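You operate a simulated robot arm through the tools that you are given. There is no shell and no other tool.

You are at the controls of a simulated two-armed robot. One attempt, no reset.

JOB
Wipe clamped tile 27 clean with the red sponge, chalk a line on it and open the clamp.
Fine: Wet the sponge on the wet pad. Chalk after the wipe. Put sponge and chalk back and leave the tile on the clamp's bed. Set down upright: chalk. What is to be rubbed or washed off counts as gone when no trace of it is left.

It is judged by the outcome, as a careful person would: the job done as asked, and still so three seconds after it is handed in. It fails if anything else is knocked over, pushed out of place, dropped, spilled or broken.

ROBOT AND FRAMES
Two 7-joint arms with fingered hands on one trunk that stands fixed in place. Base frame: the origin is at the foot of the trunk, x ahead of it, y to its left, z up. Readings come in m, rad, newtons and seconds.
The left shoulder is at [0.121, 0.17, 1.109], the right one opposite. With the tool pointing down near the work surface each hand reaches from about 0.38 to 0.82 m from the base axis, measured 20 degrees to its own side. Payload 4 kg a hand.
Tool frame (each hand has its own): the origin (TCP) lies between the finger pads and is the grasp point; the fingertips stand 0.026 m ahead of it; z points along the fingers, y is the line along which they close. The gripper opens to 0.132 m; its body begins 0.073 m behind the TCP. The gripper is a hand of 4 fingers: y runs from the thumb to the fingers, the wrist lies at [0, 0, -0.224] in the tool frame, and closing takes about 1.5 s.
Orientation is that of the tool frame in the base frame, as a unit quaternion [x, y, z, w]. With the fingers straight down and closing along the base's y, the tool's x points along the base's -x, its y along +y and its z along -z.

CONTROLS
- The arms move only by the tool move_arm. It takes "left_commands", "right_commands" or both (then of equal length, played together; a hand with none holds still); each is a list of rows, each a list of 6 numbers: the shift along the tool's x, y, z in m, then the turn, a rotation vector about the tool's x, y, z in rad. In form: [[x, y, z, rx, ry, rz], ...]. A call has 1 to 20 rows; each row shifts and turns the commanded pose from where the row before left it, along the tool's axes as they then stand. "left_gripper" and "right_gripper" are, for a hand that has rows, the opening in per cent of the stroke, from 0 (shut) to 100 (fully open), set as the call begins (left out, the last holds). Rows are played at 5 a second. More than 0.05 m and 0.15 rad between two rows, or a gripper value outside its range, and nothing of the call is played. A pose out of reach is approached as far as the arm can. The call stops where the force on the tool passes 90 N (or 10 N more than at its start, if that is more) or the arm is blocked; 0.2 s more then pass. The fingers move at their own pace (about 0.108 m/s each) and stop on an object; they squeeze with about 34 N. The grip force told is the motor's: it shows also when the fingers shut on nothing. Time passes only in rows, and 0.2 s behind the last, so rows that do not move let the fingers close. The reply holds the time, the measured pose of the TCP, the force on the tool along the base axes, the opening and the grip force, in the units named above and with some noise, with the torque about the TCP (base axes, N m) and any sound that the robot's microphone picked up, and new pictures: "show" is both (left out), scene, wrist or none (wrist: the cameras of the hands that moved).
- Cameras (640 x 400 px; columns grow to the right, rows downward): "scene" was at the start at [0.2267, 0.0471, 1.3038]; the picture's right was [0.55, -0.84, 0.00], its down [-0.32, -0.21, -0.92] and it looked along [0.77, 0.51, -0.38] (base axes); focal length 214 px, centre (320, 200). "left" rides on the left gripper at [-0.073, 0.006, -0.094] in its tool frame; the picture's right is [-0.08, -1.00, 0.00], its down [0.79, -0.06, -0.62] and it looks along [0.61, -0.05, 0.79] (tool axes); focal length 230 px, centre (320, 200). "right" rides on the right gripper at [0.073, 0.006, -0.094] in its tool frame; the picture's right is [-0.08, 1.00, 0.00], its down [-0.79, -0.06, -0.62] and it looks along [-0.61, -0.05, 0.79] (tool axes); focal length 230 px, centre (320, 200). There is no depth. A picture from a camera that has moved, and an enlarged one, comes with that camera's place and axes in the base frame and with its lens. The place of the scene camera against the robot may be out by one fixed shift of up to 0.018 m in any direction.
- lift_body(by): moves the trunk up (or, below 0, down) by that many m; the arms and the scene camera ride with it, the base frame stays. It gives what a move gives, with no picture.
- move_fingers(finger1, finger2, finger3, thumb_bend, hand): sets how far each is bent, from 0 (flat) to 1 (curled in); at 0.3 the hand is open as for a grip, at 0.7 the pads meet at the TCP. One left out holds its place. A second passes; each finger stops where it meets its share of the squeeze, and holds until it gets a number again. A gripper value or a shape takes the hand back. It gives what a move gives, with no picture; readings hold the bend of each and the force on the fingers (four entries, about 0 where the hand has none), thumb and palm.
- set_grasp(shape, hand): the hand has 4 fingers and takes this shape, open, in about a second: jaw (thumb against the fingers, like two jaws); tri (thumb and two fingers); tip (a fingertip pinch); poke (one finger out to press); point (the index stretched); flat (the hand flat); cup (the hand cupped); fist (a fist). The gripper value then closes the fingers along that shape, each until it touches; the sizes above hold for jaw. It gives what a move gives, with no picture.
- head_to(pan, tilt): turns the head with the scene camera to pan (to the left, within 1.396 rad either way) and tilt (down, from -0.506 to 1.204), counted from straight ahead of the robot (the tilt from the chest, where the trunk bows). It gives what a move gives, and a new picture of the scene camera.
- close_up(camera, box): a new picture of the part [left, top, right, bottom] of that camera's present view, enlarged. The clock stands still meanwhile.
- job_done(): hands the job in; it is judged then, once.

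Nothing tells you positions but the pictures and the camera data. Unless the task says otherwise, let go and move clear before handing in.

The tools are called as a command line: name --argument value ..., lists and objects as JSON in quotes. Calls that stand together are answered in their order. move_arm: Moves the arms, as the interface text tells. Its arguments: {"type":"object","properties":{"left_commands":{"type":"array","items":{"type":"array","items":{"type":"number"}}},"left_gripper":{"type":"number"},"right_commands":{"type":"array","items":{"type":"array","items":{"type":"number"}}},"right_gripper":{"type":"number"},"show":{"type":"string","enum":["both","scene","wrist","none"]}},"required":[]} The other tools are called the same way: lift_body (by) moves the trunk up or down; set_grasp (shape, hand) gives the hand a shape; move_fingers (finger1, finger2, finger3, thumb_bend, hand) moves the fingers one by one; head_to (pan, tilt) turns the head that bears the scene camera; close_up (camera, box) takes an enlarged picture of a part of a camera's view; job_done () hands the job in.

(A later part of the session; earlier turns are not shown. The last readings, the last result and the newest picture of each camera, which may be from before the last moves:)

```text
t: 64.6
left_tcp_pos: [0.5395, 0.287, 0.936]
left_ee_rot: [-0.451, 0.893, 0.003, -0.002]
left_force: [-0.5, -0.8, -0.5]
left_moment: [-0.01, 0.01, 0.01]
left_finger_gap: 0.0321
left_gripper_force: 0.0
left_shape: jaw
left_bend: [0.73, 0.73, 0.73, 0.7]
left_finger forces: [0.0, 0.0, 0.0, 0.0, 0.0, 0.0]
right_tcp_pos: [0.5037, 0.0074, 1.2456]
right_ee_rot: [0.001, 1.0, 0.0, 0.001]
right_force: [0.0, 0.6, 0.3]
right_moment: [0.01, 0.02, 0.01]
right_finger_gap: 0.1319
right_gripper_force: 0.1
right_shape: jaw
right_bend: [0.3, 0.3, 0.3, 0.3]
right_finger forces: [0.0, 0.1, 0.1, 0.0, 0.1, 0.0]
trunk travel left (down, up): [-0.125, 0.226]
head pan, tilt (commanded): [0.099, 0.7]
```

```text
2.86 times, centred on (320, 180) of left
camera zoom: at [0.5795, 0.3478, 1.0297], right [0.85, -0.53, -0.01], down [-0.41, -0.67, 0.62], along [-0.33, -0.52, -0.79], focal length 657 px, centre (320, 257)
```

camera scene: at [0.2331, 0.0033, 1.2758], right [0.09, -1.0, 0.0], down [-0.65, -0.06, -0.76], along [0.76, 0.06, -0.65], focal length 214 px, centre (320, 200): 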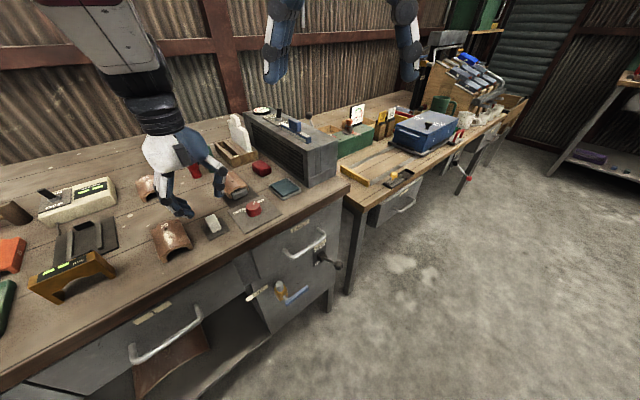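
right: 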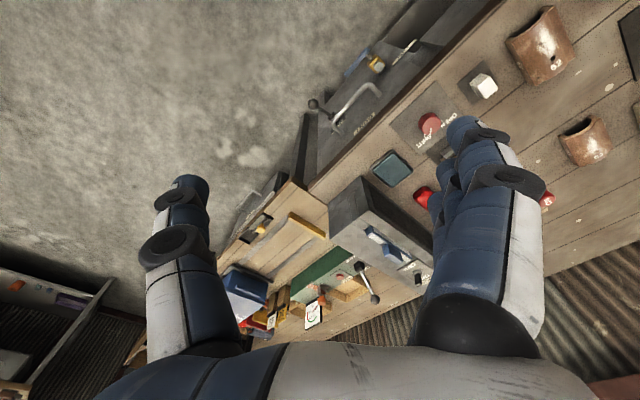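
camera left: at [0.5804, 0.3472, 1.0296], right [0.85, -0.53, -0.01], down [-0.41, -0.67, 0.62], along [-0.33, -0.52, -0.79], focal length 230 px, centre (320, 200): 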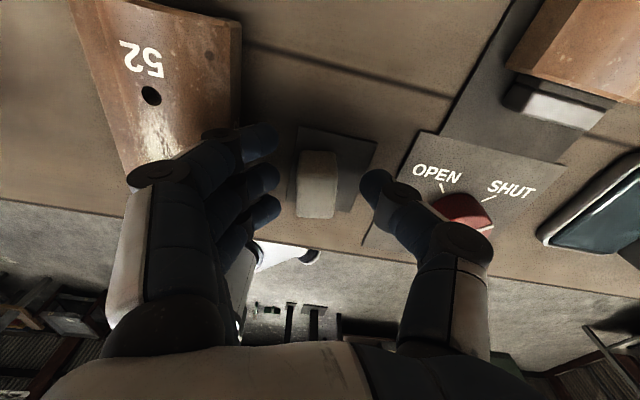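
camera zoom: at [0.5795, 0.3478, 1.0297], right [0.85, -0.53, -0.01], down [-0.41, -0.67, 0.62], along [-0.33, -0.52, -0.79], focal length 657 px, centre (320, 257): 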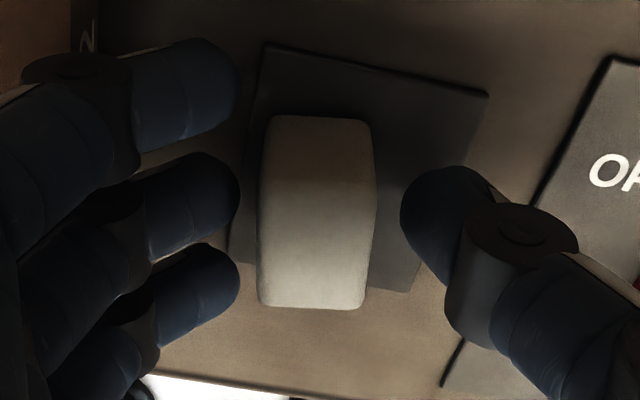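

Symmetric so far, with a small gap on both sides. I'll close fully.

move_arm --left_commands '[[0, 0, 0, 0, 0, 0], [0, 0, 0, 0, 0, 0], [0, 0, 0, 0, 0, 0], [0, 0, 0, 0, 0, 0], [0, 0, 0, 0, 0, 0]]' --left_gripper 0 --show "none"

close_up --camera "left" --box '[220, 110, 420, 250]'

close_up --camera "scene" --box '[160, 180, 260, 250]'

```text
t: 65.8
left_tcp_pos: [0.5394, 0.2874, 0.9368]
left_ee_rot: [-0.451, 0.892, 0.002, -0.001]
left_force: [1.3, 0.1, 3.6]
left_moment: [0.0, 0.01, -0.02]
left_finger_gap: 0.0079
left_gripper_force: 33.7
left_shape: jaw
left_bend: [0.69, 0.71, 0.73, 0.72]
left_finger forces: [0.0, 16.4, 8.2, 0.0, 24.9, 0.1]
right_tcp_pos: [0.5037, 0.0065, 1.2466]
right_ee_rot: [0.002, 1.0, 0.0, 0.001]
right_force: [0.5, 0.1, 0.3]
right_moment: [0.01, 0.0, -0.01]
right_finger_gap: 0.132
right_gripper_force: 0.1
right_shape: jaw
right_bend: [0.3, 0.3, 0.3, 0.3]
right_finger forces: [0.1, 0.0, 0.0, 0.0, 0.1, 0.0]
trunk travel left (down, up): [-0.125, 0.226]
head pan, tilt (commanded): [0.099, 0.7]
```

```text
2.86 times, centred on (320, 180) of left
camera zoom: at [0.5795, 0.3477, 1.0301], right [0.85, -0.53, -0.01], down [-0.41, -0.67, 0.62], along [-0.33, -0.52, -0.79], focal length 657 px, centre (320, 257)
```

zoom: 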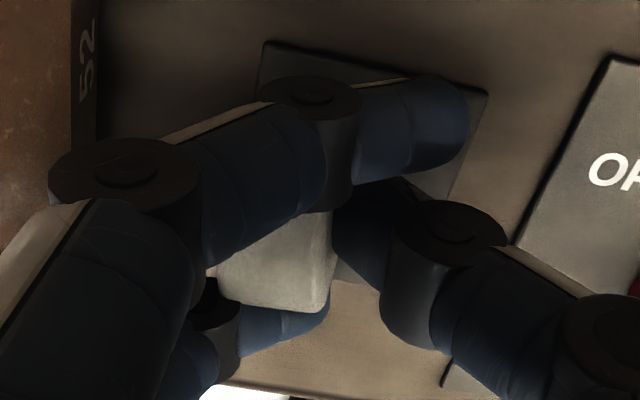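

```text
5.71 times, centred on (210, 215) of scene
camera zoom: at [0.2336, 0.0044, 1.2762], right [0.1, -1.0, 0.0], down [-0.64, -0.06, -0.77], along [0.76, 0.08, -0.64], focal length 1226 px, centre (949, 114)
```

zoom: 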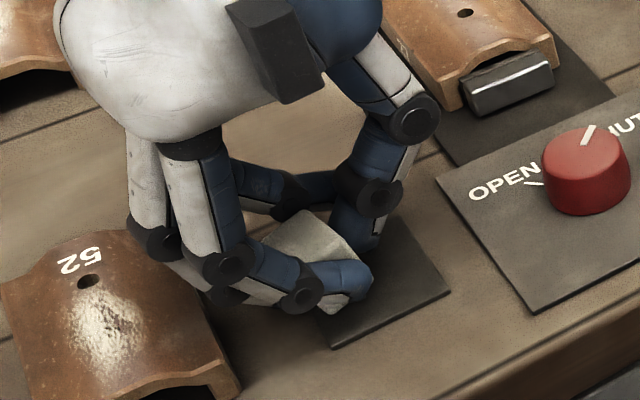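

Finger 3 slid round the chalk's front end, so the chalk is now caged: finger 2 and thumb on the sides, finger 3 in front. I'll lift just 1 cm and check that it hangs straight and firm.

move_arm --left_commands '[[0, 0, -0.006, 0, 0, 0], [0, 0, -0.006, 0, 0, 0], [0, 0, 0, 0, 0, 0]]' --show "none"

close_up --camera "scene" --box '[180, 190, 240, 240]'

close_up --camera "left" --box '[220, 110, 420, 250]'

```text
t: 66.6
left_tcp_pos: [0.5403, 0.2865, 0.9485]
left_ee_rot: [-0.451, 0.892, 0.004, -0.001]
left_force: [-0.4, 0.4, 0.0]
left_moment: [0.02, 0.01, -0.02]
left_finger_gap: 0.0074
left_gripper_force: 33.2
left_shape: jaw
left_bend: [0.69, 0.71, 0.73, 0.72]
left_finger forces: [0.0, 16.4, 7.2, 0.0, 23.7, 0.1]
right_tcp_pos: [0.5042, 0.0076, 1.2463]
right_ee_rot: [0.001, 1.0, -0.001, 0.0]
right_force: [0.2, 0.4, 0.5]
right_moment: [0.02, 0.01, -0.01]
right_finger_gap: 0.1322
right_gripper_force: 0.0
right_shape: jaw
right_bend: [0.3, 0.3, 0.3, 0.3]
right_finger forces: [0.0, 0.1, 0.1, 0.0, 0.0, 0.0]
trunk travel left (down, up): [-0.125, 0.226]
head pan, tilt (commanded): [0.099, 0.7]
```

```text
8.00 times, centred on (210, 215) of scene
camera zoom: at [0.2339, 0.0046, 1.2761], right [0.1, -1.0, 0.0], down [-0.64, -0.06, -0.76], along [0.76, 0.08, -0.64], focal length 1716 px, centre (1200, 80)
```

zoom: 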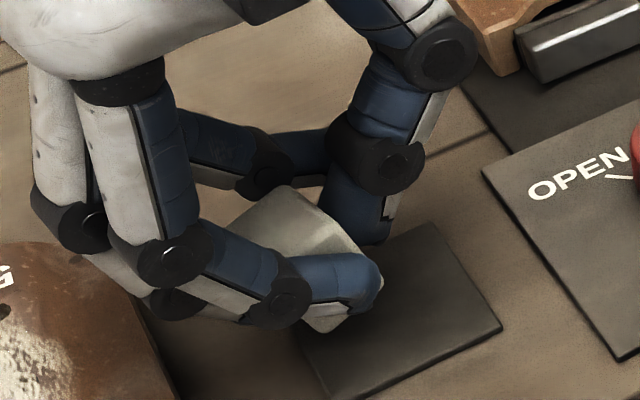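

```text
2.86 times, centred on (320, 180) of left
camera zoom: at [0.5799, 0.3477, 1.0413], right [0.85, -0.53, -0.01], down [-0.41, -0.67, 0.62], along [-0.33, -0.52, -0.79], focal length 657 px, centre (320, 257)
```

zoom: 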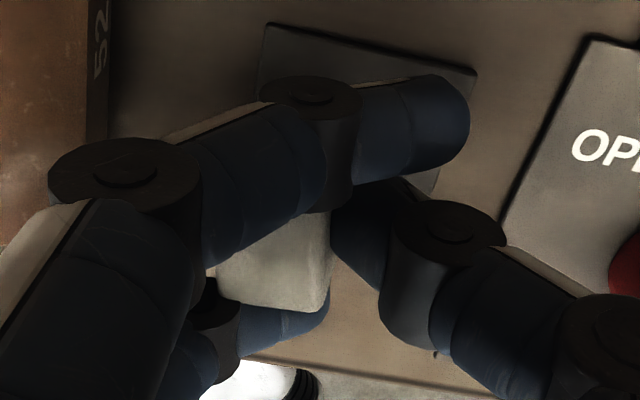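

The chalk is firmly held and came up cleanly. I'll raise it and carry it over the tile.

move_arm --left_commands '[[0, 0, -0.04, 0, 0, 0], [0, 0, -0.04, 0, 0, 0], [0, 0, 0, 0, 0, 0]]' --show "none"

close_up --camera "scene" --box '[160, 150, 260, 230]'

move_arm --left_commands '[[-0.0323, -0.032, 0, 0, 0, 0], [-0.0323, -0.032, 0, 0, 0, 0], [-0.0323, -0.032, 0, 0, 0, 0], [-0.0323, -0.032, 0, 0, 0, 0], [0, 0, 0, 0, 0, 0], [0, 0, 0, 0, 0, 0]]' --show "both"

close_up --camera "scene" --box '[190, 130, 290, 210]'

close_up --camera "left" --box '[220, 90, 420, 250]'

```text
t: 67.4
left_tcp_pos: [0.5387, 0.2895, 1.0263]
left_ee_rot: [-0.456, 0.89, -0.003, -0.007]
left_force: [1.3, -0.1, -0.3]
left_moment: [0.02, 0.02, -0.02]
left_finger_gap: 0.0074
left_gripper_force: 34.3
left_shape: jaw
left_bend: [0.69, 0.71, 0.73, 0.72]
left_finger forces: [0.0, 16.5, 6.8, 0.0, 23.5, 0.0]
right_tcp_pos: [0.5053, 0.0073, 1.2448]
right_ee_rot: [0.0, 1.0, 0.0, 0.001]
right_force: [0.4, 0.5, 0.4]
right_moment: [0.03, 0.02, -0.01]
right_finger_gap: 0.132
right_gripper_force: 0.0
right_shape: jaw
right_bend: [0.3, 0.3, 0.3, 0.3]
right_finger forces: [0.0, 0.0, 0.0, 0.0, 0.0, 0.0]
trunk travel left (down, up): [-0.125, 0.226]
head pan, tilt (commanded): [0.099, 0.7]
```

```text
5.00 times, centred on (210, 190) of scene
camera zoom: at [0.2342, 0.0046, 1.2759], right [0.1, -1.0, 0.0], down [-0.64, -0.06, -0.76], along [0.76, 0.08, -0.64], focal length 1072 px, centre (870, 250)
```

zoom: 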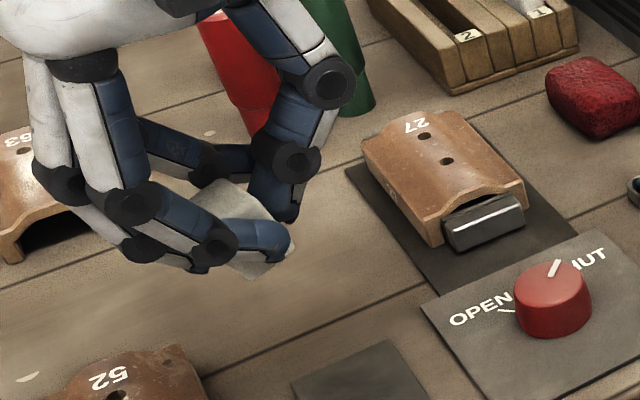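

```text
t: 68.8
left_tcp_pos: [0.7203, 0.3143, 1.0275]
left_ee_rot: [-0.451, 0.892, 0.002, -0.002]
left_force: [0.6, -0.2, -0.8]
left_moment: [0.0, 0.0, 0.04]
left_finger_gap: 0.0056
left_gripper_force: 34.1
left_shape: jaw
left_bend: [0.69, 0.69, 0.74, 0.72]
left_finger forces: [0.4, 17.7, 4.8, 0.1, 21.9, 0.0]
right_tcp_pos: [0.505, 0.0082, 1.2452]
right_ee_rot: [0.002, 1.0, 0.0, 0.001]
right_force: [0.2, 0.0, -0.4]
right_moment: [-0.02, 0.01, -0.05]
right_finger_gap: 0.1319
right_gripper_force: 0.0
right_shape: jaw
right_bend: [0.3, 0.3, 0.3, 0.3]
right_finger forces: [0.1, 0.1, 0.0, 0.1, 0.0, 0.1]
trunk travel left (down, up): [-0.125, 0.226]
head pan, tilt (commanded): [0.099, 0.7]
camera scene: at [0.2345, 0.0049, 1.2759], right [0.1, -1.0, 0.0], down [-0.64, -0.06, -0.76], along [0.76, 0.08, -0.64], focal length 214 px, centre (320, 200)
camera left: at [0.7605, 0.3752, 1.1203], right [0.85, -0.53, -0.01], down [-0.41, -0.67, 0.62], along [-0.33, -0.52, -0.79], focal length 230 px, centre (320, 200)
```

scene: 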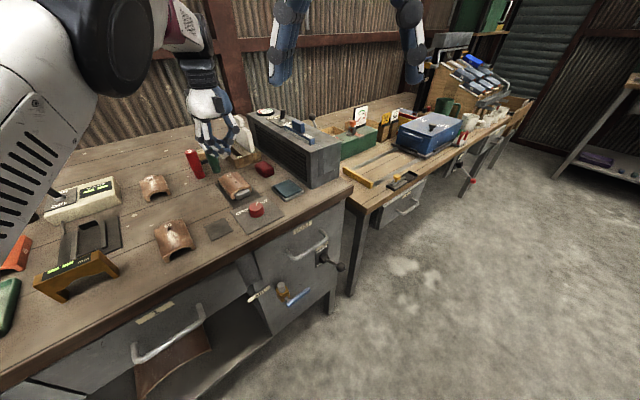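
left: 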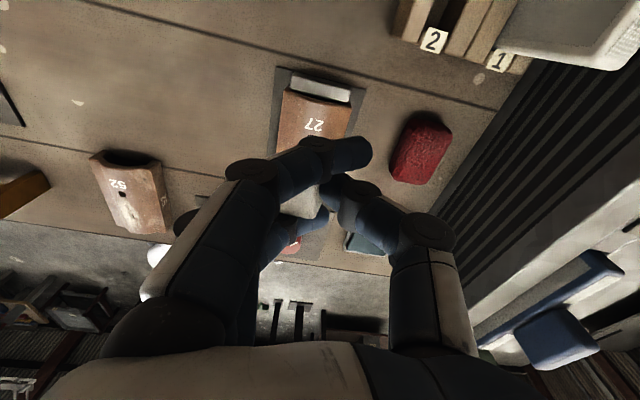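

```text
5.00 times, centred on (240, 170) of scene
camera zoom: at [0.2345, 0.0049, 1.2759], right [0.1, -1.0, 0.0], down [-0.64, -0.06, -0.76], along [0.76, 0.08, -0.64], focal length 1072 px, centre (720, 350)
```

zoom: 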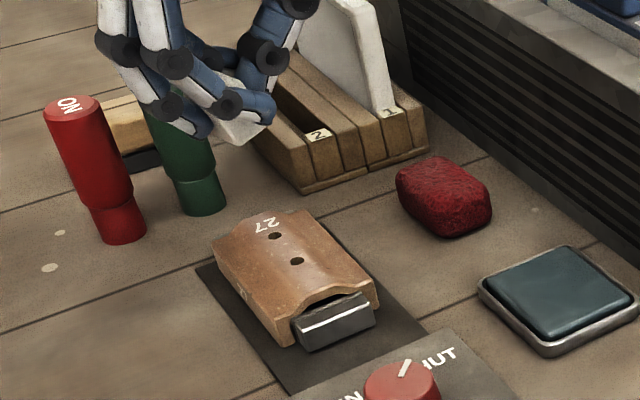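

```text
2.50 times, centred on (320, 170) of left
camera zoom: at [0.7605, 0.3752, 1.1203], right [0.85, -0.53, -0.01], down [-0.41, -0.67, 0.62], along [-0.33, -0.52, -0.79], focal length 575 px, centre (320, 275)
```

zoom: 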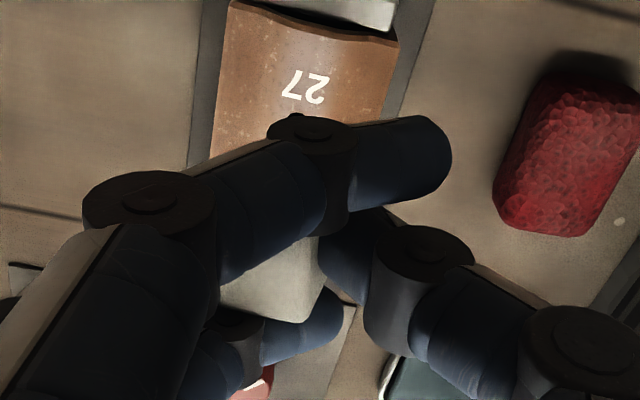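

The chalk hangs between finger 2 and thumb with its lower end free, over the ridge behind the front half. I'll lower it gently until it touches.

move_arm --left_commands '[[0, 0, 0.02, 0, 0, 0], [0, 0, 0.02, 0, 0, 0], [0, 0, 0.008, 0, 0, 0], [0, 0, 0, 0, 0, 0]]' --show "none"

close_up --camera "scene" --box '[200, 140, 280, 210]'

move_arm --left_commands '[[0, 0, 0.003, 0, 0, 0], [0, 0, 0, 0, 0, 0]]' --show "none"

```text
t: 69.8
left_tcp_pos: [0.7181, 0.3146, 0.9802]
left_ee_rot: [-0.451, 0.893, 0.003, -0.002]
left_force: [0.2, -0.4, -0.3]
left_moment: [-0.01, -0.02, 0.0]
left_finger_gap: 0.006
left_gripper_force: 33.7
left_shape: jaw
left_bend: [0.69, 0.69, 0.74, 0.72]
left_finger forces: [0.4, 17.8, 4.6, 0.0, 21.9, 0.1]
right_tcp_pos: [0.5046, 0.0065, 1.2458]
right_ee_rot: [0.001, 1.0, 0.001, 0.001]
right_force: [0.1, 0.1, -0.9]
right_moment: [0.0, -0.01, -0.01]
right_finger_gap: 0.1317
right_gripper_force: 0.0
right_shape: jaw
right_bend: [0.3, 0.3, 0.3, 0.3]
right_finger forces: [0.0, 0.0, 0.2, 0.0, 0.0, 0.0]
trunk travel left (down, up): [-0.125, 0.226]
head pan, tilt (commanded): [0.099, 0.7]
```

```text
5.71 times, centred on (240, 175) of scene
camera zoom: at [0.2338, 0.0046, 1.2761], right [0.1, -1.0, 0.0], down [-0.64, -0.06, -0.76], along [0.76, 0.08, -0.64], focal length 1226 px, centre (777, 343)
```

zoom: 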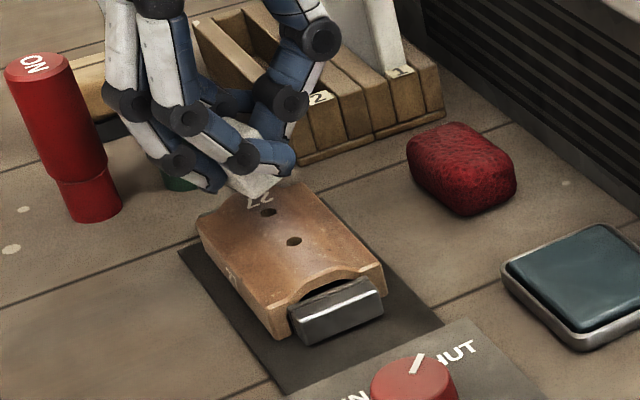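

```text
t: 70.4
left_tcp_pos: [0.7189, 0.3154, 0.9773]
left_ee_rot: [-0.451, 0.893, 0.003, -0.002]
left_force: [0.2, -0.2, -0.4]
left_moment: [0.02, -0.02, 0.01]
left_finger_gap: 0.006
left_gripper_force: 34.0
left_shape: jaw
left_bend: [0.69, 0.69, 0.74, 0.72]
left_finger forces: [0.4, 17.9, 4.7, 0.0, 21.9, 0.0]
right_tcp_pos: [0.5038, 0.0071, 1.2461]
right_ee_rot: [0.001, 1.0, 0.0, 0.001]
right_force: [0.9, -0.8, 0.5]
right_moment: [-0.03, -0.01, 0.01]
right_finger_gap: 0.132
right_gripper_force: 0.1
right_shape: jaw
right_bend: [0.3, 0.3, 0.3, 0.3]
right_finger forces: [0.1, 0.0, 0.0, 0.1, 0.0, 0.1]
trunk travel left (down, up): [-0.125, 0.226]
head pan, tilt (commanded): [0.099, 0.7]
```

move_arm --left_commands '[[0, 0, 0.003, 0, 0, 0], [0, 0, 0.003, 0, 0, 0], [0, 0, 0, 0, 0, 0]]' --show "none"

move_arm --left_commands '[[0, 0, 0.0025, 0, 0, 0], [0, 0, 0, 0, 0, 0]]' --show "none"

```text
t: 71.2
left_tcp_pos: [0.7205, 0.314, 0.9696]
left_ee_rot: [-0.451, 0.893, 0.003, -0.002]
left_force: [-0.2, 0.5, 0.2]
left_moment: [0.01, 0.0, -0.02]
left_finger_gap: 0.0058
left_gripper_force: 33.6
left_shape: jaw
left_bend: [0.69, 0.69, 0.74, 0.72]
left_finger forces: [0.4, 17.8, 4.6, 0.0, 21.9, 0.1]
right_tcp_pos: [0.5051, 0.007, 1.247]
right_ee_rot: [0.001, 1.0, 0.0, 0.001]
right_force: [-0.3, -0.8, -1.0]
right_moment: [0.01, 0.02, -0.03]
right_finger_gap: 0.1319
right_gripper_force: 0.0
right_shape: jaw
right_bend: [0.3, 0.3, 0.3, 0.3]
right_finger forces: [0.1, 0.0, 0.0, 0.1, 0.1, 0.0]
trunk travel left (down, up): [-0.125, 0.226]
head pan, tilt (commanded): [0.099, 0.7]
```

```text
t: 71.8
left_tcp_pos: [0.7194, 0.3155, 0.968]
left_ee_rot: [-0.45, 0.893, 0.003, -0.001]
left_force: [-0.5, 0.4, -0.9]
left_moment: [0.01, -0.01, 0.02]
left_finger_gap: 0.0057
left_gripper_force: 34.5
left_shape: jaw
left_bend: [0.69, 0.69, 0.74, 0.72]
left_finger forces: [0.4, 17.8, 4.6, 0.0, 21.9, 0.0]
right_tcp_pos: [0.5048, 0.0078, 1.246]
right_ee_rot: [0.001, 1.0, 0.0, 0.0]
right_force: [-0.9, -0.8, 0.5]
right_moment: [-0.01, 0.01, 0.01]
right_finger_gap: 0.1317
right_gripper_force: 0.1
right_shape: jaw
right_bend: [0.3, 0.3, 0.3, 0.3]
right_finger forces: [0.0, 0.1, 0.0, 0.0, 0.0, 0.1]
trunk travel left (down, up): [-0.125, 0.226]
head pan, tilt (commanded): [0.099, 0.7]
```

move_arm --left_commands '[[0, 0, 0.002, 0, 0, 0], [0, 0, 0, 0, 0, 0]]' --show "none"

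close_up --camera "scene" --box '[210, 150, 270, 200]'

```text
t: 72.4
left_tcp_pos: [0.7186, 0.3146, 0.9667]
left_ee_rot: [-0.45, 0.893, 0.003, -0.002]
left_force: [0.5, -0.3, -0.2]
left_moment: [-0.02, 0.01, -0.01]
left_finger_gap: 0.0058
left_gripper_force: 34.2
left_shape: jaw
left_bend: [0.69, 0.69, 0.74, 0.72]
left_finger forces: [0.4, 17.8, 4.7, 0.1, 21.8, 0.0]
right_tcp_pos: [0.5057, 0.0079, 1.2465]
right_ee_rot: [0.001, 1.0, -0.001, 0.001]
right_force: [-0.6, -0.8, 0.6]
right_moment: [-0.03, 0.01, -0.01]
right_finger_gap: 0.132
right_gripper_force: 0.1
right_shape: jaw
right_bend: [0.3, 0.3, 0.3, 0.3]
right_finger forces: [0.0, 0.1, 0.1, 0.0, 0.1, 0.0]
trunk travel left (down, up): [-0.125, 0.226]
head pan, tilt (commanded): [0.099, 0.7]
```

```text
8.00 times, centred on (240, 175) of scene
camera zoom: at [0.2338, 0.0046, 1.2761], right [0.1, -1.0, 0.0], down [-0.64, -0.06, -0.76], along [0.76, 0.08, -0.64], focal length 1716 px, centre (960, 400)
```

zoom: 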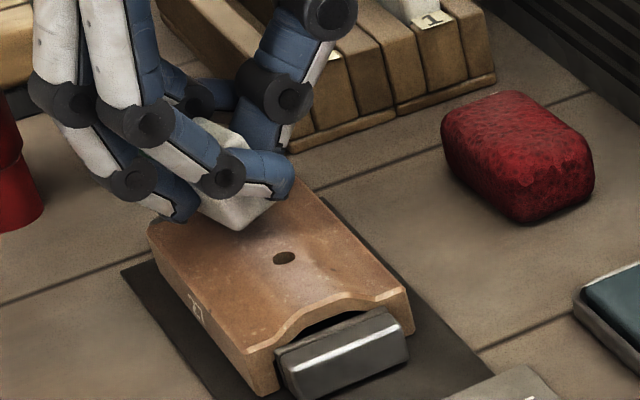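

move_arm --left_commands '[[0, 0, 0.002, 0, 0, 0], [0, 0, 0, 0, 0, 0]]' --show "none"

move_arm --left_commands '[[0, 0, 0.002, 0, 0, 0], [0, 0, 0, 0, 0, 0]]' --show "none"

```text
t: 73.0
left_tcp_pos: [0.7177, 0.3156, 0.9646]
left_ee_rot: [-0.451, 0.893, 0.003, -0.001]
left_force: [1.0, -0.2, 1.3]
left_moment: [0.04, -0.02, -0.03]
left_finger_gap: 0.0061
left_gripper_force: 33.9
left_shape: jaw
left_bend: [0.69, 0.69, 0.74, 0.72]
left_finger forces: [0.4, 17.8, 5.2, 0.0, 22.4, 0.0]
right_tcp_pos: [0.5045, 0.0085, 1.2467]
right_ee_rot: [0.001, 1.0, 0.0, 0.002]
right_force: [0.4, 0.9, -0.3]
right_moment: [0.01, 0.0, -0.02]
right_finger_gap: 0.1317
right_gripper_force: 0.0
right_shape: jaw
right_bend: [0.3, 0.3, 0.3, 0.3]
right_finger forces: [0.0, 0.0, 0.0, 0.1, 0.0, 0.1]
trunk travel left (down, up): [-0.125, 0.226]
head pan, tilt (commanded): [0.099, 0.7]
```

```text
t: 73.6
left_tcp_pos: [0.717, 0.3138, 0.9634]
left_ee_rot: [-0.451, 0.893, 0.003, 0.0]
left_force: [-0.1, -0.1, 6.0]
left_moment: [0.03, 0.0, 0.02]
left_finger_gap: 0.006
left_gripper_force: 34.3
left_shape: jaw
left_bend: [0.69, 0.69, 0.74, 0.72]
left_finger forces: [0.3, 17.5, 7.0, 0.0, 24.2, 0.0]
right_tcp_pos: [0.5039, 0.0073, 1.2472]
right_ee_rot: [0.0, 1.0, 0.0, 0.001]
right_force: [0.3, -0.1, 0.6]
right_moment: [0.04, -0.01, 0.02]
right_finger_gap: 0.1324
right_gripper_force: 0.0
right_shape: jaw
right_bend: [0.3, 0.3, 0.3, 0.3]
right_finger forces: [0.1, 0.0, 0.0, 0.1, 0.0, 0.1]
trunk travel left (down, up): [-0.125, 0.226]
head pan, tilt (commanded): [0.099, 0.7]
```

Contact at about 6 N. I'll draw the chalk toward the front along the ridge.

move_arm --left_commands '[[0.0062, 0.0009, 0, 0, 0, 0], [0.0062, 0.0009, 0, 0, 0, 0], [0.0062, 0.0009, 0, 0, 0, 0], [0.0062, 0.0009, 0, 0, 0, 0], [0.0062, 0.0009, 0, 0, 0, 0], [0.0062, 0.0009, 0, 0, 0, 0], [0.0062, 0.0009, 0, 0, 0, 0], [0, 0, 0, 0, 0, 0]]' --show "wrist"

close_up --camera "scene" --box '[210, 150, 270, 200]'

close_up --camera "left" --box '[220, 60, 420, 250]'

```text
t: 75.4
left_tcp_pos: [0.6876, 0.2828, 0.9632]
left_ee_rot: [-0.45, 0.893, 0.002, -0.002]
left_force: [-0.5, 2.8, 5.9]
left_moment: [0.11, 0.04, -0.01]
left_finger_gap: 0.0062
left_gripper_force: 34.1
left_shape: jaw
left_bend: [0.69, 0.69, 0.74, 0.73]
left_finger forces: [0.2, 18.2, 5.3, 0.0, 22.0, 0.1]
right_tcp_pos: [0.5041, 0.0078, 1.2473]
right_ee_rot: [0.001, 1.0, 0.0, 0.001]
right_force: [0.7, 0.3, -0.1]
right_moment: [0.03, 0.02, 0.01]
right_finger_gap: 0.1318
right_gripper_force: 0.1
right_shape: jaw
right_bend: [0.3, 0.3, 0.3, 0.3]
right_finger forces: [0.1, 0.0, 0.0, 0.0, 0.1, 0.0]
trunk travel left (down, up): [-0.125, 0.226]
head pan, tilt (commanded): [0.099, 0.7]
camera left: at [0.7279, 0.3439, 1.0561], right [0.85, -0.53, -0.01], down [-0.41, -0.67, 0.62], along [-0.33, -0.52, -0.79], focal length 230 px, centre (320, 200)
```

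left: 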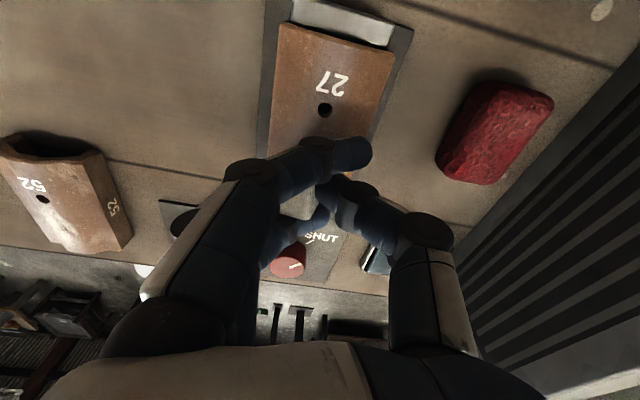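

```text
8.00 times, centred on (240, 175) of scene
camera zoom: at [0.2331, 0.0046, 1.2762], right [0.1, -1.0, 0.0], down [-0.64, -0.06, -0.77], along [0.76, 0.08, -0.64], focal length 1716 px, centre (960, 400)
```

zoom: 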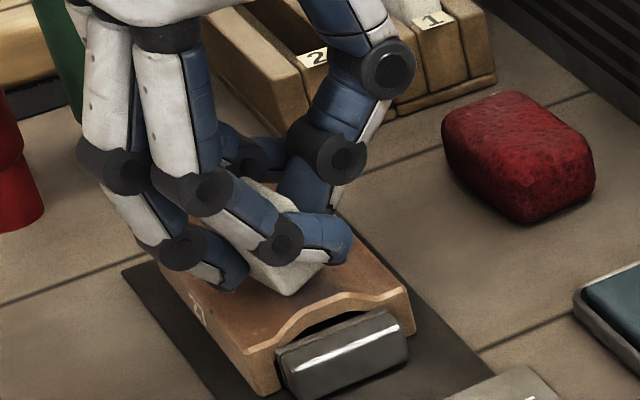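

```text
2.11 times, centred on (320, 155) of left
camera zoom: at [0.7279, 0.3439, 1.0561], right [0.85, -0.53, -0.01], down [-0.41, -0.67, 0.62], along [-0.33, -0.52, -0.79], focal length 484 px, centre (320, 295)
```

zoom: 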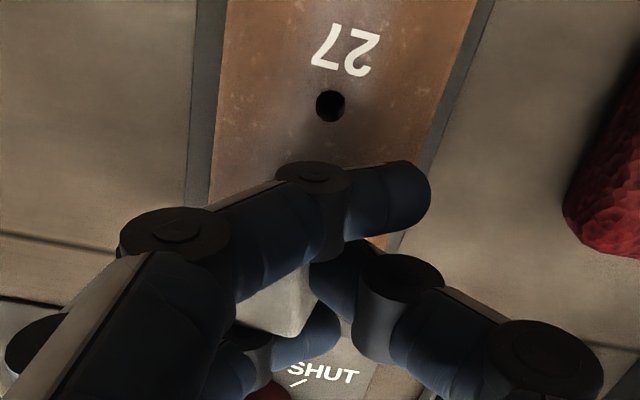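

I'll lift and check whether a line was left.

move_arm --left_commands '[[0, 0, -0.03, 0, 0, 0], [0, 0, -0.03, 0, 0, 0], [0, 0, 0, 0, 0, 0]]' --show "none"

close_up --camera "scene" --box '[210, 150, 270, 200]'

close_up --camera "left" --box '[220, 60, 420, 250]'

```text
t: 76.2
left_tcp_pos: [0.6879, 0.2845, 1.0225]
left_ee_rot: [-0.452, 0.892, 0.003, -0.002]
left_force: [1.0, -0.1, -0.7]
left_moment: [-0.01, -0.05, -0.03]
left_finger_gap: 0.0061
left_gripper_force: 34.1
left_shape: jaw
left_bend: [0.69, 0.69, 0.74, 0.73]
left_finger forces: [0.3, 17.7, 3.9, 0.0, 20.9, 0.0]
right_tcp_pos: [0.5049, 0.0075, 1.246]
right_ee_rot: [0.0, 1.0, 0.0, 0.001]
right_force: [-0.3, 0.3, -0.5]
right_moment: [0.03, 0.02, 0.01]
right_finger_gap: 0.132
right_gripper_force: 0.1
right_shape: jaw
right_bend: [0.3, 0.3, 0.3, 0.3]
right_finger forces: [0.1, 0.1, 0.0, 0.0, 0.0, 0.0]
trunk travel left (down, up): [-0.125, 0.226]
head pan, tilt (commanded): [0.099, 0.7]
```

```text
8.00 times, centred on (240, 175) of scene
camera zoom: at [0.2342, 0.0046, 1.2759], right [0.1, -1.0, 0.0], down [-0.64, -0.06, -0.76], along [0.76, 0.08, -0.64], focal length 1716 px, centre (960, 400)
```

zoom: 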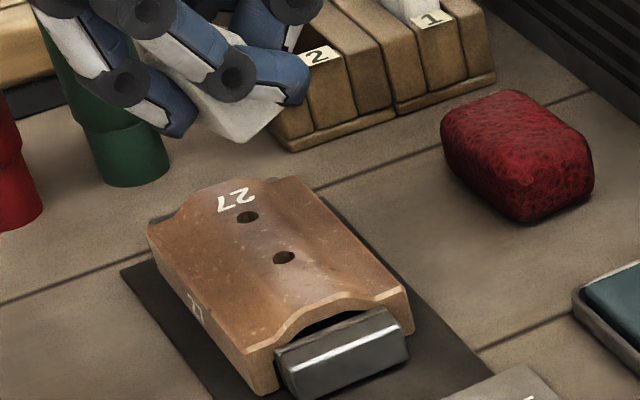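

```text
2.11 times, centred on (320, 155) of left
camera zoom: at [0.7287, 0.344, 1.1154], right [0.85, -0.53, -0.01], down [-0.41, -0.67, 0.62], along [-0.33, -0.52, -0.79], focal length 484 px, centre (320, 295)
```

zoom: 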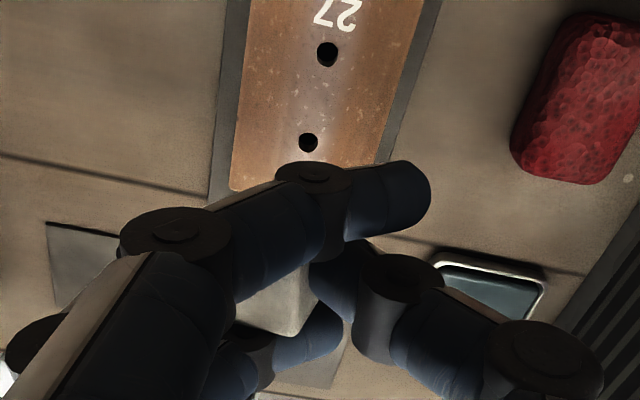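

No line yet, so the chalk may be tilted in the grip with only a corner touching. I'll turn the right hand's camera toward it to see how it is held.

move_arm --right_commands '[[0, 0, 0, 0, 0, -0.14], [0, 0, 0, 0, 0, -0.14], [0, 0, 0, 0, 0, -0.14], [0, 0, 0, 0, 0, -0.14], [0, 0, 0, 0, 0, 0]]' --show "wrist"

close_up --camera "right" --box '[320, 120, 480, 260]'

```text
t: 77.4
left_tcp_pos: [0.6873, 0.2837, 1.0221]
left_ee_rot: [-0.451, 0.892, 0.003, -0.002]
left_force: [0.0, -0.2, -1.0]
left_moment: [0.0, -0.01, -0.01]
left_finger_gap: 0.0059
left_gripper_force: 33.4
left_shape: jaw
left_bend: [0.69, 0.69, 0.74, 0.73]
left_finger forces: [0.3, 17.8, 3.8, 0.0, 21.1, 0.0]
right_tcp_pos: [0.5046, 0.007, 1.2451]
right_ee_rot: [-0.277, 0.961, 0.0, 0.001]
right_force: [0.5, -0.1, -1.1]
right_moment: [0.01, -0.05, 0.02]
right_finger_gap: 0.1317
right_gripper_force: 0.1
right_shape: jaw
right_bend: [0.3, 0.3, 0.3, 0.3]
right_finger forces: [0.0, 0.1, 0.0, 0.0, 0.1, 0.0]
trunk travel left (down, up): [-0.125, 0.226]
head pan, tilt (commanded): [0.099, 0.7]
camera right: at [0.4406, -0.0267, 1.3381], right [-0.46, 0.89, 0.0], down [0.7, 0.37, 0.62], along [0.55, 0.29, -0.79], focal length 230 px, centre (320, 200)
```

right: 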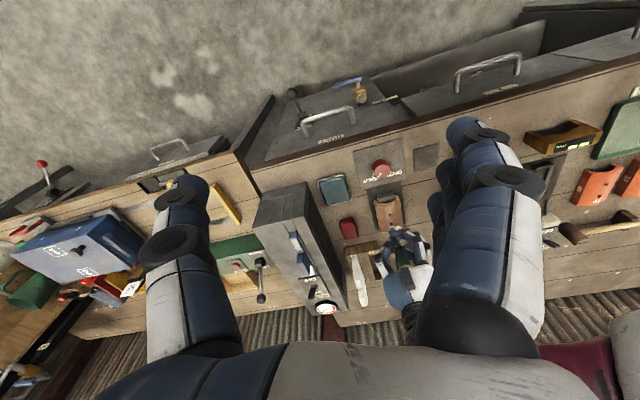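

```text
2.86 times, centred on (400, 190) of right
camera zoom: at [0.4406, -0.0267, 1.3381], right [-0.46, 0.89, 0.0], down [0.7, 0.37, 0.62], along [0.55, 0.29, -0.79], focal length 657 px, centre (91, 229)
```

zoom: 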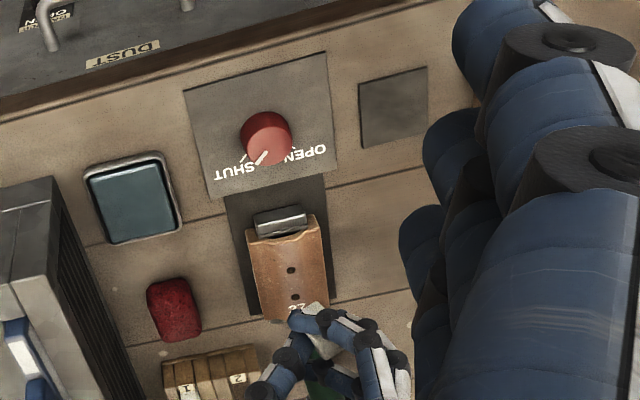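

close_up --camera "right" --box '[365, 195, 435, 265]'

close_up --camera "scene" --box '[205, 130, 255, 170]'

```text
5.71 times, centred on (400, 230) of right
camera zoom: at [0.4406, -0.0267, 1.3381], right [-0.46, 0.89, 0.0], down [0.7, 0.37, 0.62], along [0.55, 0.29, -0.79], focal length 1315 px, centre (-137, 29)
```

zoom: 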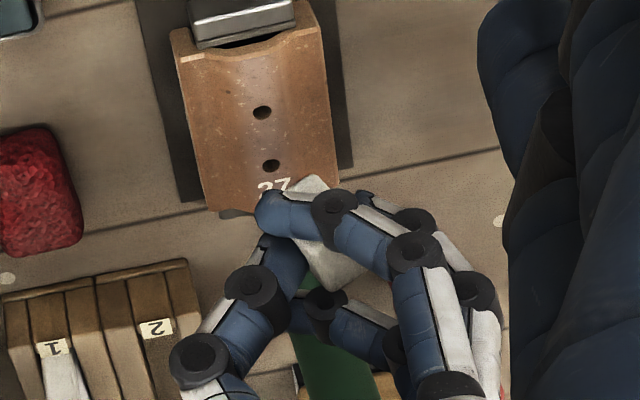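

```text
10.00 times, centred on (230, 150) of scene
camera zoom: at [0.2338, 0.0046, 1.2761], right [0.1, -1.0, 0.0], down [-0.64, -0.06, -0.76], along [0.76, 0.08, -0.64], focal length 2145 px, centre (1220, 700)
```

zoom: 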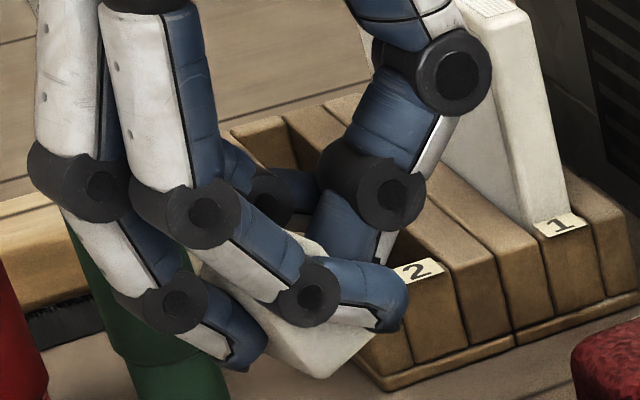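

close_up --camera "right" --box '[375, 190, 410, 225]'

close_up --camera "scene" --box '[220, 165, 260, 195]'

```text
11.43 times, centred on (392, 208) of right
camera zoom: at [0.4406, -0.0267, 1.3381], right [-0.46, 0.89, 0.0], down [0.7, 0.37, 0.62], along [0.55, 0.29, -0.79], focal length 2629 px, centre (-509, 114)
```

zoom: 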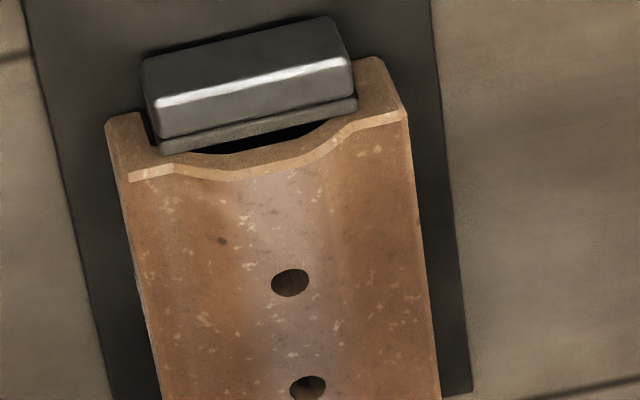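

```text
13.33 times, centred on (240, 180) of scene
camera zoom: at [0.2338, 0.0046, 1.2761], right [0.1, -1.0, 0.0], down [-0.64, -0.06, -0.76], along [0.76, 0.08, -0.64], focal length 2860 px, centre (1387, 467)
```

zoom: 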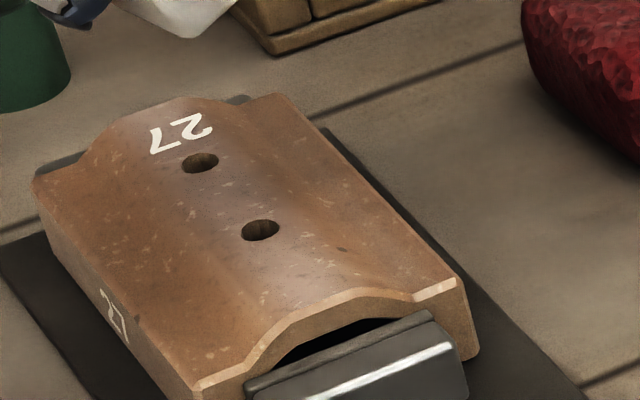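

No mark at all. Everything points to the chalk having touched, so I'll repeat the stroke with firmer pressure.

move_arm --left_commands '[[-0.0217, -0.0032, 0, 0, 0, 0], [-0.0217, -0.0032, 0, 0, 0, 0], [0, 0, 0.03, 0, 0, 0], [0, 0, 0.022, 0, 0, 0], [0, 0, 0, 0, 0, 0]]' --show "none"

move_arm --left_commands '[[0, 0, 0.004, 0, 0, 0], [0, 0, 0.003, 0, 0, 0], [0, 0, 0.003, 0, 0, 0], [0, 0, 0, 0, 0, 0]]' --show "none"

close_up --camera "right" --box '[365, 185, 435, 255]'

close_up --camera "scene" --box '[210, 150, 260, 190]'

```text
t: 78.6
left_tcp_pos: [0.7183, 0.3145, 0.9704]
left_ee_rot: [-0.451, 0.893, 0.002, -0.001]
left_force: [-0.7, -0.2, -1.2]
left_moment: [0.0, 0.0, 0.02]
left_finger_gap: 0.0057
left_gripper_force: 34.0
left_shape: jaw
left_bend: [0.69, 0.69, 0.74, 0.73]
left_finger forces: [0.3, 17.9, 3.7, 0.0, 20.9, 0.0]
right_tcp_pos: [0.5044, 0.0085, 1.2463]
right_ee_rot: [-0.276, 0.961, 0.001, 0.001]
right_force: [-0.7, -0.4, 1.3]
right_moment: [-0.01, -0.01, 0.0]
right_finger_gap: 0.1319
right_gripper_force: 0.0
right_shape: jaw
right_bend: [0.3, 0.3, 0.3, 0.3]
right_finger forces: [0.0, 0.0, 0.0, 0.1, 0.0, 0.0]
trunk travel left (down, up): [-0.125, 0.226]
head pan, tilt (commanded): [0.099, 0.7]
```

```text
t: 79.6
left_tcp_pos: [0.7181, 0.3144, 0.9626]
left_ee_rot: [-0.451, 0.893, 0.002, 0.0]
left_force: [1.2, -0.2, 11.4]
left_moment: [0.13, 0.08, -0.01]
left_finger_gap: 0.0061
left_gripper_force: 34.2
left_shape: jaw
left_bend: [0.69, 0.69, 0.74, 0.73]
left_finger forces: [0.1, 17.9, 4.7, 0.1, 25.2, 0.0]
right_tcp_pos: [0.5034, 0.0069, 1.2468]
right_ee_rot: [-0.275, 0.961, 0.0, 0.002]
right_force: [0.0, 1.1, 0.1]
right_moment: [-0.05, 0.04, 0.01]
right_finger_gap: 0.1319
right_gripper_force: 0.1
right_shape: jaw
right_bend: [0.3, 0.3, 0.3, 0.3]
right_finger forces: [0.1, 0.0, 0.0, 0.0, 0.0, 0.0]
trunk travel left (down, up): [-0.125, 0.226]
head pan, tilt (commanded): [0.099, 0.7]
```

```text
5.71 times, centred on (400, 220) of right
camera zoom: at [0.4391, -0.0272, 1.3389], right [-0.46, 0.89, 0.0], down [0.7, 0.36, 0.62], along [0.55, 0.29, -0.79], focal length 1315 px, centre (-137, 86)
```

zoom: 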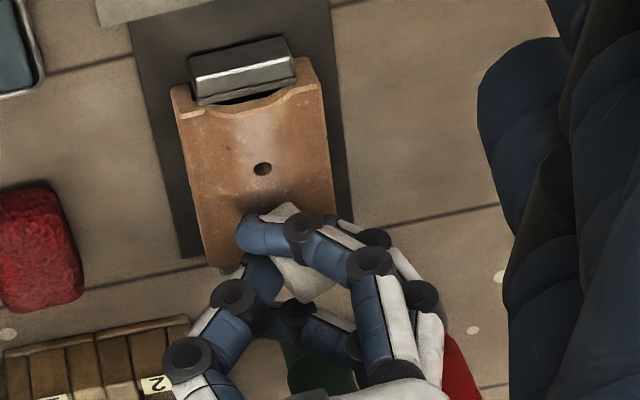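

```text
10.00 times, centred on (235, 170) of scene
camera zoom: at [0.2325, 0.0041, 1.2766], right [0.1, -1.0, 0.0], down [-0.64, -0.06, -0.77], along [0.76, 0.08, -0.64], focal length 2145 px, centre (1170, 500)
```

zoom: 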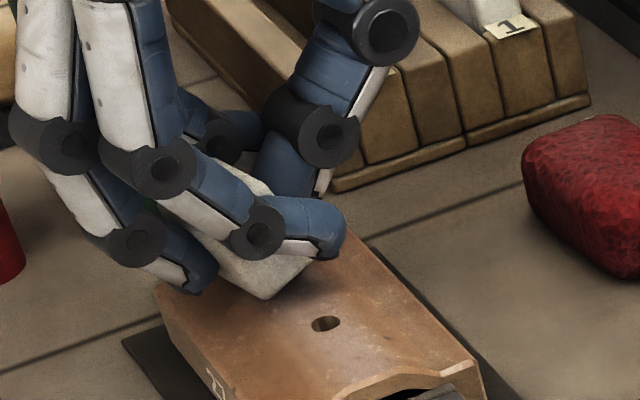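

move_arm --left_commands '[[0.005, 0.0008, 0.0005, 0, 0, 0], [0.005, 0.0008, 0.0005, 0, 0, 0], [0.005, 0.0008, 0, 0, 0, 0], [0.005, 0.0008, 0, 0, 0, 0], [0.005, 0.0008, 0, 0, 0, 0], [0.005, 0.0008, 0, 0, 0, 0], [0.005, 0.0008, 0, 0, 0, 0], [0.005, 0.0008, 0, 0, 0, 0], [0.003, 0.0005, 0, 0, 0, 0], [0, 0, 0, 0, 0, 0]]' --show "none"

close_up --camera "scene" --box '[210, 150, 260, 190]'

move_arm --left_commands '[[0, 0, -0.03, 0, 0, 0], [0, 0, -0.03, 0, 0, 0], [0, 0, 0, 0, 0, 0]]' --show "none"

close_up --camera "scene" --box '[210, 150, 270, 200]'

close_up --camera "right" --box '[365, 185, 435, 255]'

```text
t: 81.8
left_tcp_pos: [0.6885, 0.2847, 0.9595]
left_ee_rot: [-0.451, 0.893, 0.002, -0.001]
left_force: [-0.7, 5.2, 6.5]
left_moment: [0.16, 0.12, -0.09]
left_finger_gap: 0.006
left_gripper_force: 33.6
left_shape: jaw
left_bend: [0.69, 0.67, 0.74, 0.75]
left_finger forces: [0.1, 19.5, 1.2, 0.0, 20.6, 0.1]
right_tcp_pos: [0.5045, 0.0073, 1.2456]
right_ee_rot: [-0.276, 0.961, -0.001, 0.001]
right_force: [-0.7, -0.7, -0.3]
right_moment: [0.01, 0.03, 0.02]
right_finger_gap: 0.1319
right_gripper_force: 0.0
right_shape: jaw
right_bend: [0.3, 0.3, 0.3, 0.3]
right_finger forces: [0.1, 0.1, 0.1, 0.0, 0.0, 0.1]
trunk travel left (down, up): [-0.125, 0.226]
head pan, tilt (commanded): [0.099, 0.7]
```

```text
10.00 times, centred on (235, 170) of scene
camera zoom: at [0.2331, 0.0048, 1.2762], right [0.1, -1.0, 0.0], down [-0.64, -0.06, -0.77], along [0.76, 0.08, -0.64], focal length 2145 px, centre (1170, 500)
```

zoom: 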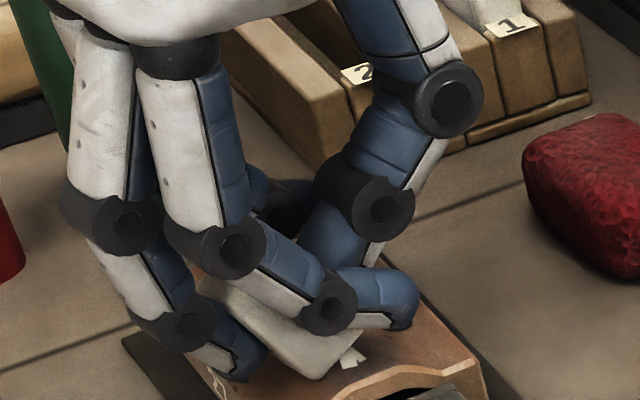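

```text
t: 82.6
left_tcp_pos: [0.6885, 0.2846, 1.0196]
left_ee_rot: [-0.45, 0.893, 0.002, -0.001]
left_force: [0.2, 0.0, -0.2]
left_moment: [0.0, 0.02, 0.0]
left_finger_gap: 0.0057
left_gripper_force: 34.0
left_shape: jaw
left_bend: [0.69, 0.67, 0.74, 0.74]
left_finger forces: [0.0, 19.3, 1.0, 0.0, 20.1, 0.1]
right_tcp_pos: [0.5062, 0.0077, 1.2458]
right_ee_rot: [-0.275, 0.961, 0.0, 0.001]
right_force: [0.8, 0.9, -0.2]
right_moment: [0.0, -0.01, -0.01]
right_finger_gap: 0.1316
right_gripper_force: 0.2
right_shape: jaw
right_bend: [0.3, 0.3, 0.3, 0.3]
right_finger forces: [0.0, 0.1, 0.0, 0.0, 0.0, 0.1]
trunk travel left (down, up): [-0.125, 0.226]
head pan, tilt (commanded): [0.099, 0.7]
```

```text
8.00 times, centred on (240, 175) of scene
camera zoom: at [0.2342, 0.0047, 1.2759], right [0.1, -1.0, 0.0], down [-0.64, -0.06, -0.76], along [0.76, 0.08, -0.64], focal length 1716 px, centre (960, 400)
```

zoom: 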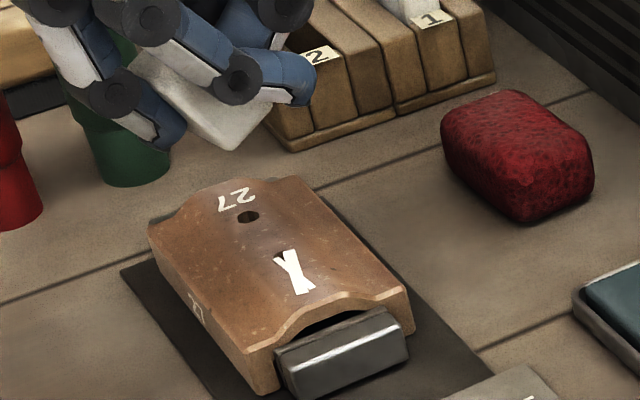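

```text
5.71 times, centred on (400, 220) of right
camera zoom: at [0.4411, -0.0265, 1.3375], right [-0.46, 0.89, 0.0], down [0.7, 0.36, 0.62], along [0.55, 0.29, -0.79], focal length 1315 px, centre (-137, 86)
```

zoom: 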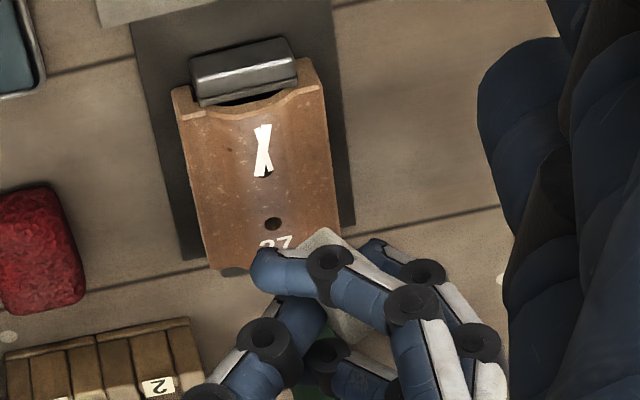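

A mark has appeared, but short and crossed. The chalk is pinched by one finger and the thumb, so it pitches as I drag. I'll stroke the other way, from the front back toward the hole, which should level the chalk and lengthen the line.

move_arm --left_commands '[[0, 0, 0.03, 0, 0, 0], [0, 0, 0.024, 0, 0, 0], [0, 0, 0.003, 0, 0, 0], [0, 0, 0, 0, 0, 0]]' --show "none"

close_up --camera "scene" --box '[210, 150, 260, 190]'

```text
t: 83.6
left_tcp_pos: [0.6883, 0.2851, 0.9624]
left_ee_rot: [-0.45, 0.893, 0.003, -0.001]
left_force: [0.4, -0.1, -1.1]
left_moment: [-0.01, -0.01, -0.02]
left_finger_gap: 0.0057
left_gripper_force: 34.1
left_shape: jaw
left_bend: [0.69, 0.67, 0.74, 0.74]
left_finger forces: [0.1, 19.3, 1.0, 0.1, 19.9, 0.0]
right_tcp_pos: [0.5056, 0.0074, 1.2458]
right_ee_rot: [-0.276, 0.961, -0.001, 0.002]
right_force: [-0.7, 0.3, 0.1]
right_moment: [0.0, 0.03, 0.01]
right_finger_gap: 0.132
right_gripper_force: 0.0
right_shape: jaw
right_bend: [0.3, 0.3, 0.3, 0.3]
right_finger forces: [0.0, 0.0, 0.1, 0.0, 0.0, 0.0]
trunk travel left (down, up): [-0.125, 0.226]
head pan, tilt (commanded): [0.099, 0.7]
```

```text
10.00 times, centred on (235, 170) of scene
camera zoom: at [0.2339, 0.0046, 1.2761], right [0.1, -1.0, 0.0], down [-0.64, -0.06, -0.76], along [0.76, 0.08, -0.64], focal length 2145 px, centre (1170, 500)
```

zoom: 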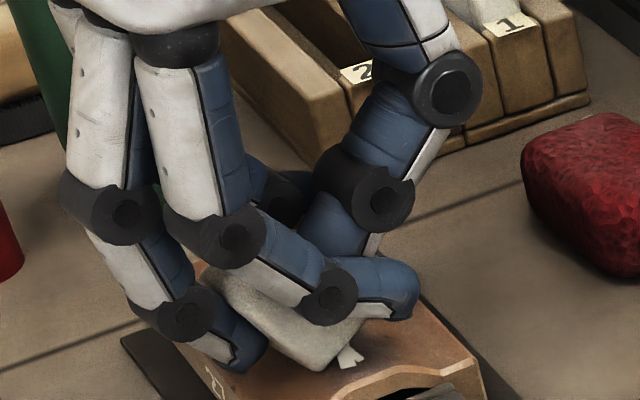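

move_arm --left_commands '[[0, 0, 0.002, 0, 0, 0], [0, 0, 0.002, 0, 0, 0], [0, 0, 0, 0, 0, 0]]' --show "none"

```text
t: 84.4
left_tcp_pos: [0.6892, 0.285, 0.9593]
left_ee_rot: [-0.451, 0.893, 0.003, 0.001]
left_force: [1.3, 1.4, 9.1]
left_moment: [0.1, 0.09, -0.02]
left_finger_gap: 0.0059
left_gripper_force: 34.4
left_shape: jaw
left_bend: [0.69, 0.67, 0.74, 0.75]
left_finger forces: [0.0, 18.7, 1.4, 0.0, 22.8, 0.0]
right_tcp_pos: [0.5038, 0.0064, 1.2469]
right_ee_rot: [-0.275, 0.961, 0.0, 0.002]
right_force: [-0.8, -0.1, -0.1]
right_moment: [0.01, -0.02, 0.0]
right_finger_gap: 0.1318
right_gripper_force: 0.1
right_shape: jaw
right_bend: [0.3, 0.3, 0.3, 0.3]
right_finger forces: [0.0, 0.1, 0.0, 0.0, 0.1, 0.1]
trunk travel left (down, up): [-0.125, 0.226]
head pan, tilt (commanded): [0.099, 0.7]
```

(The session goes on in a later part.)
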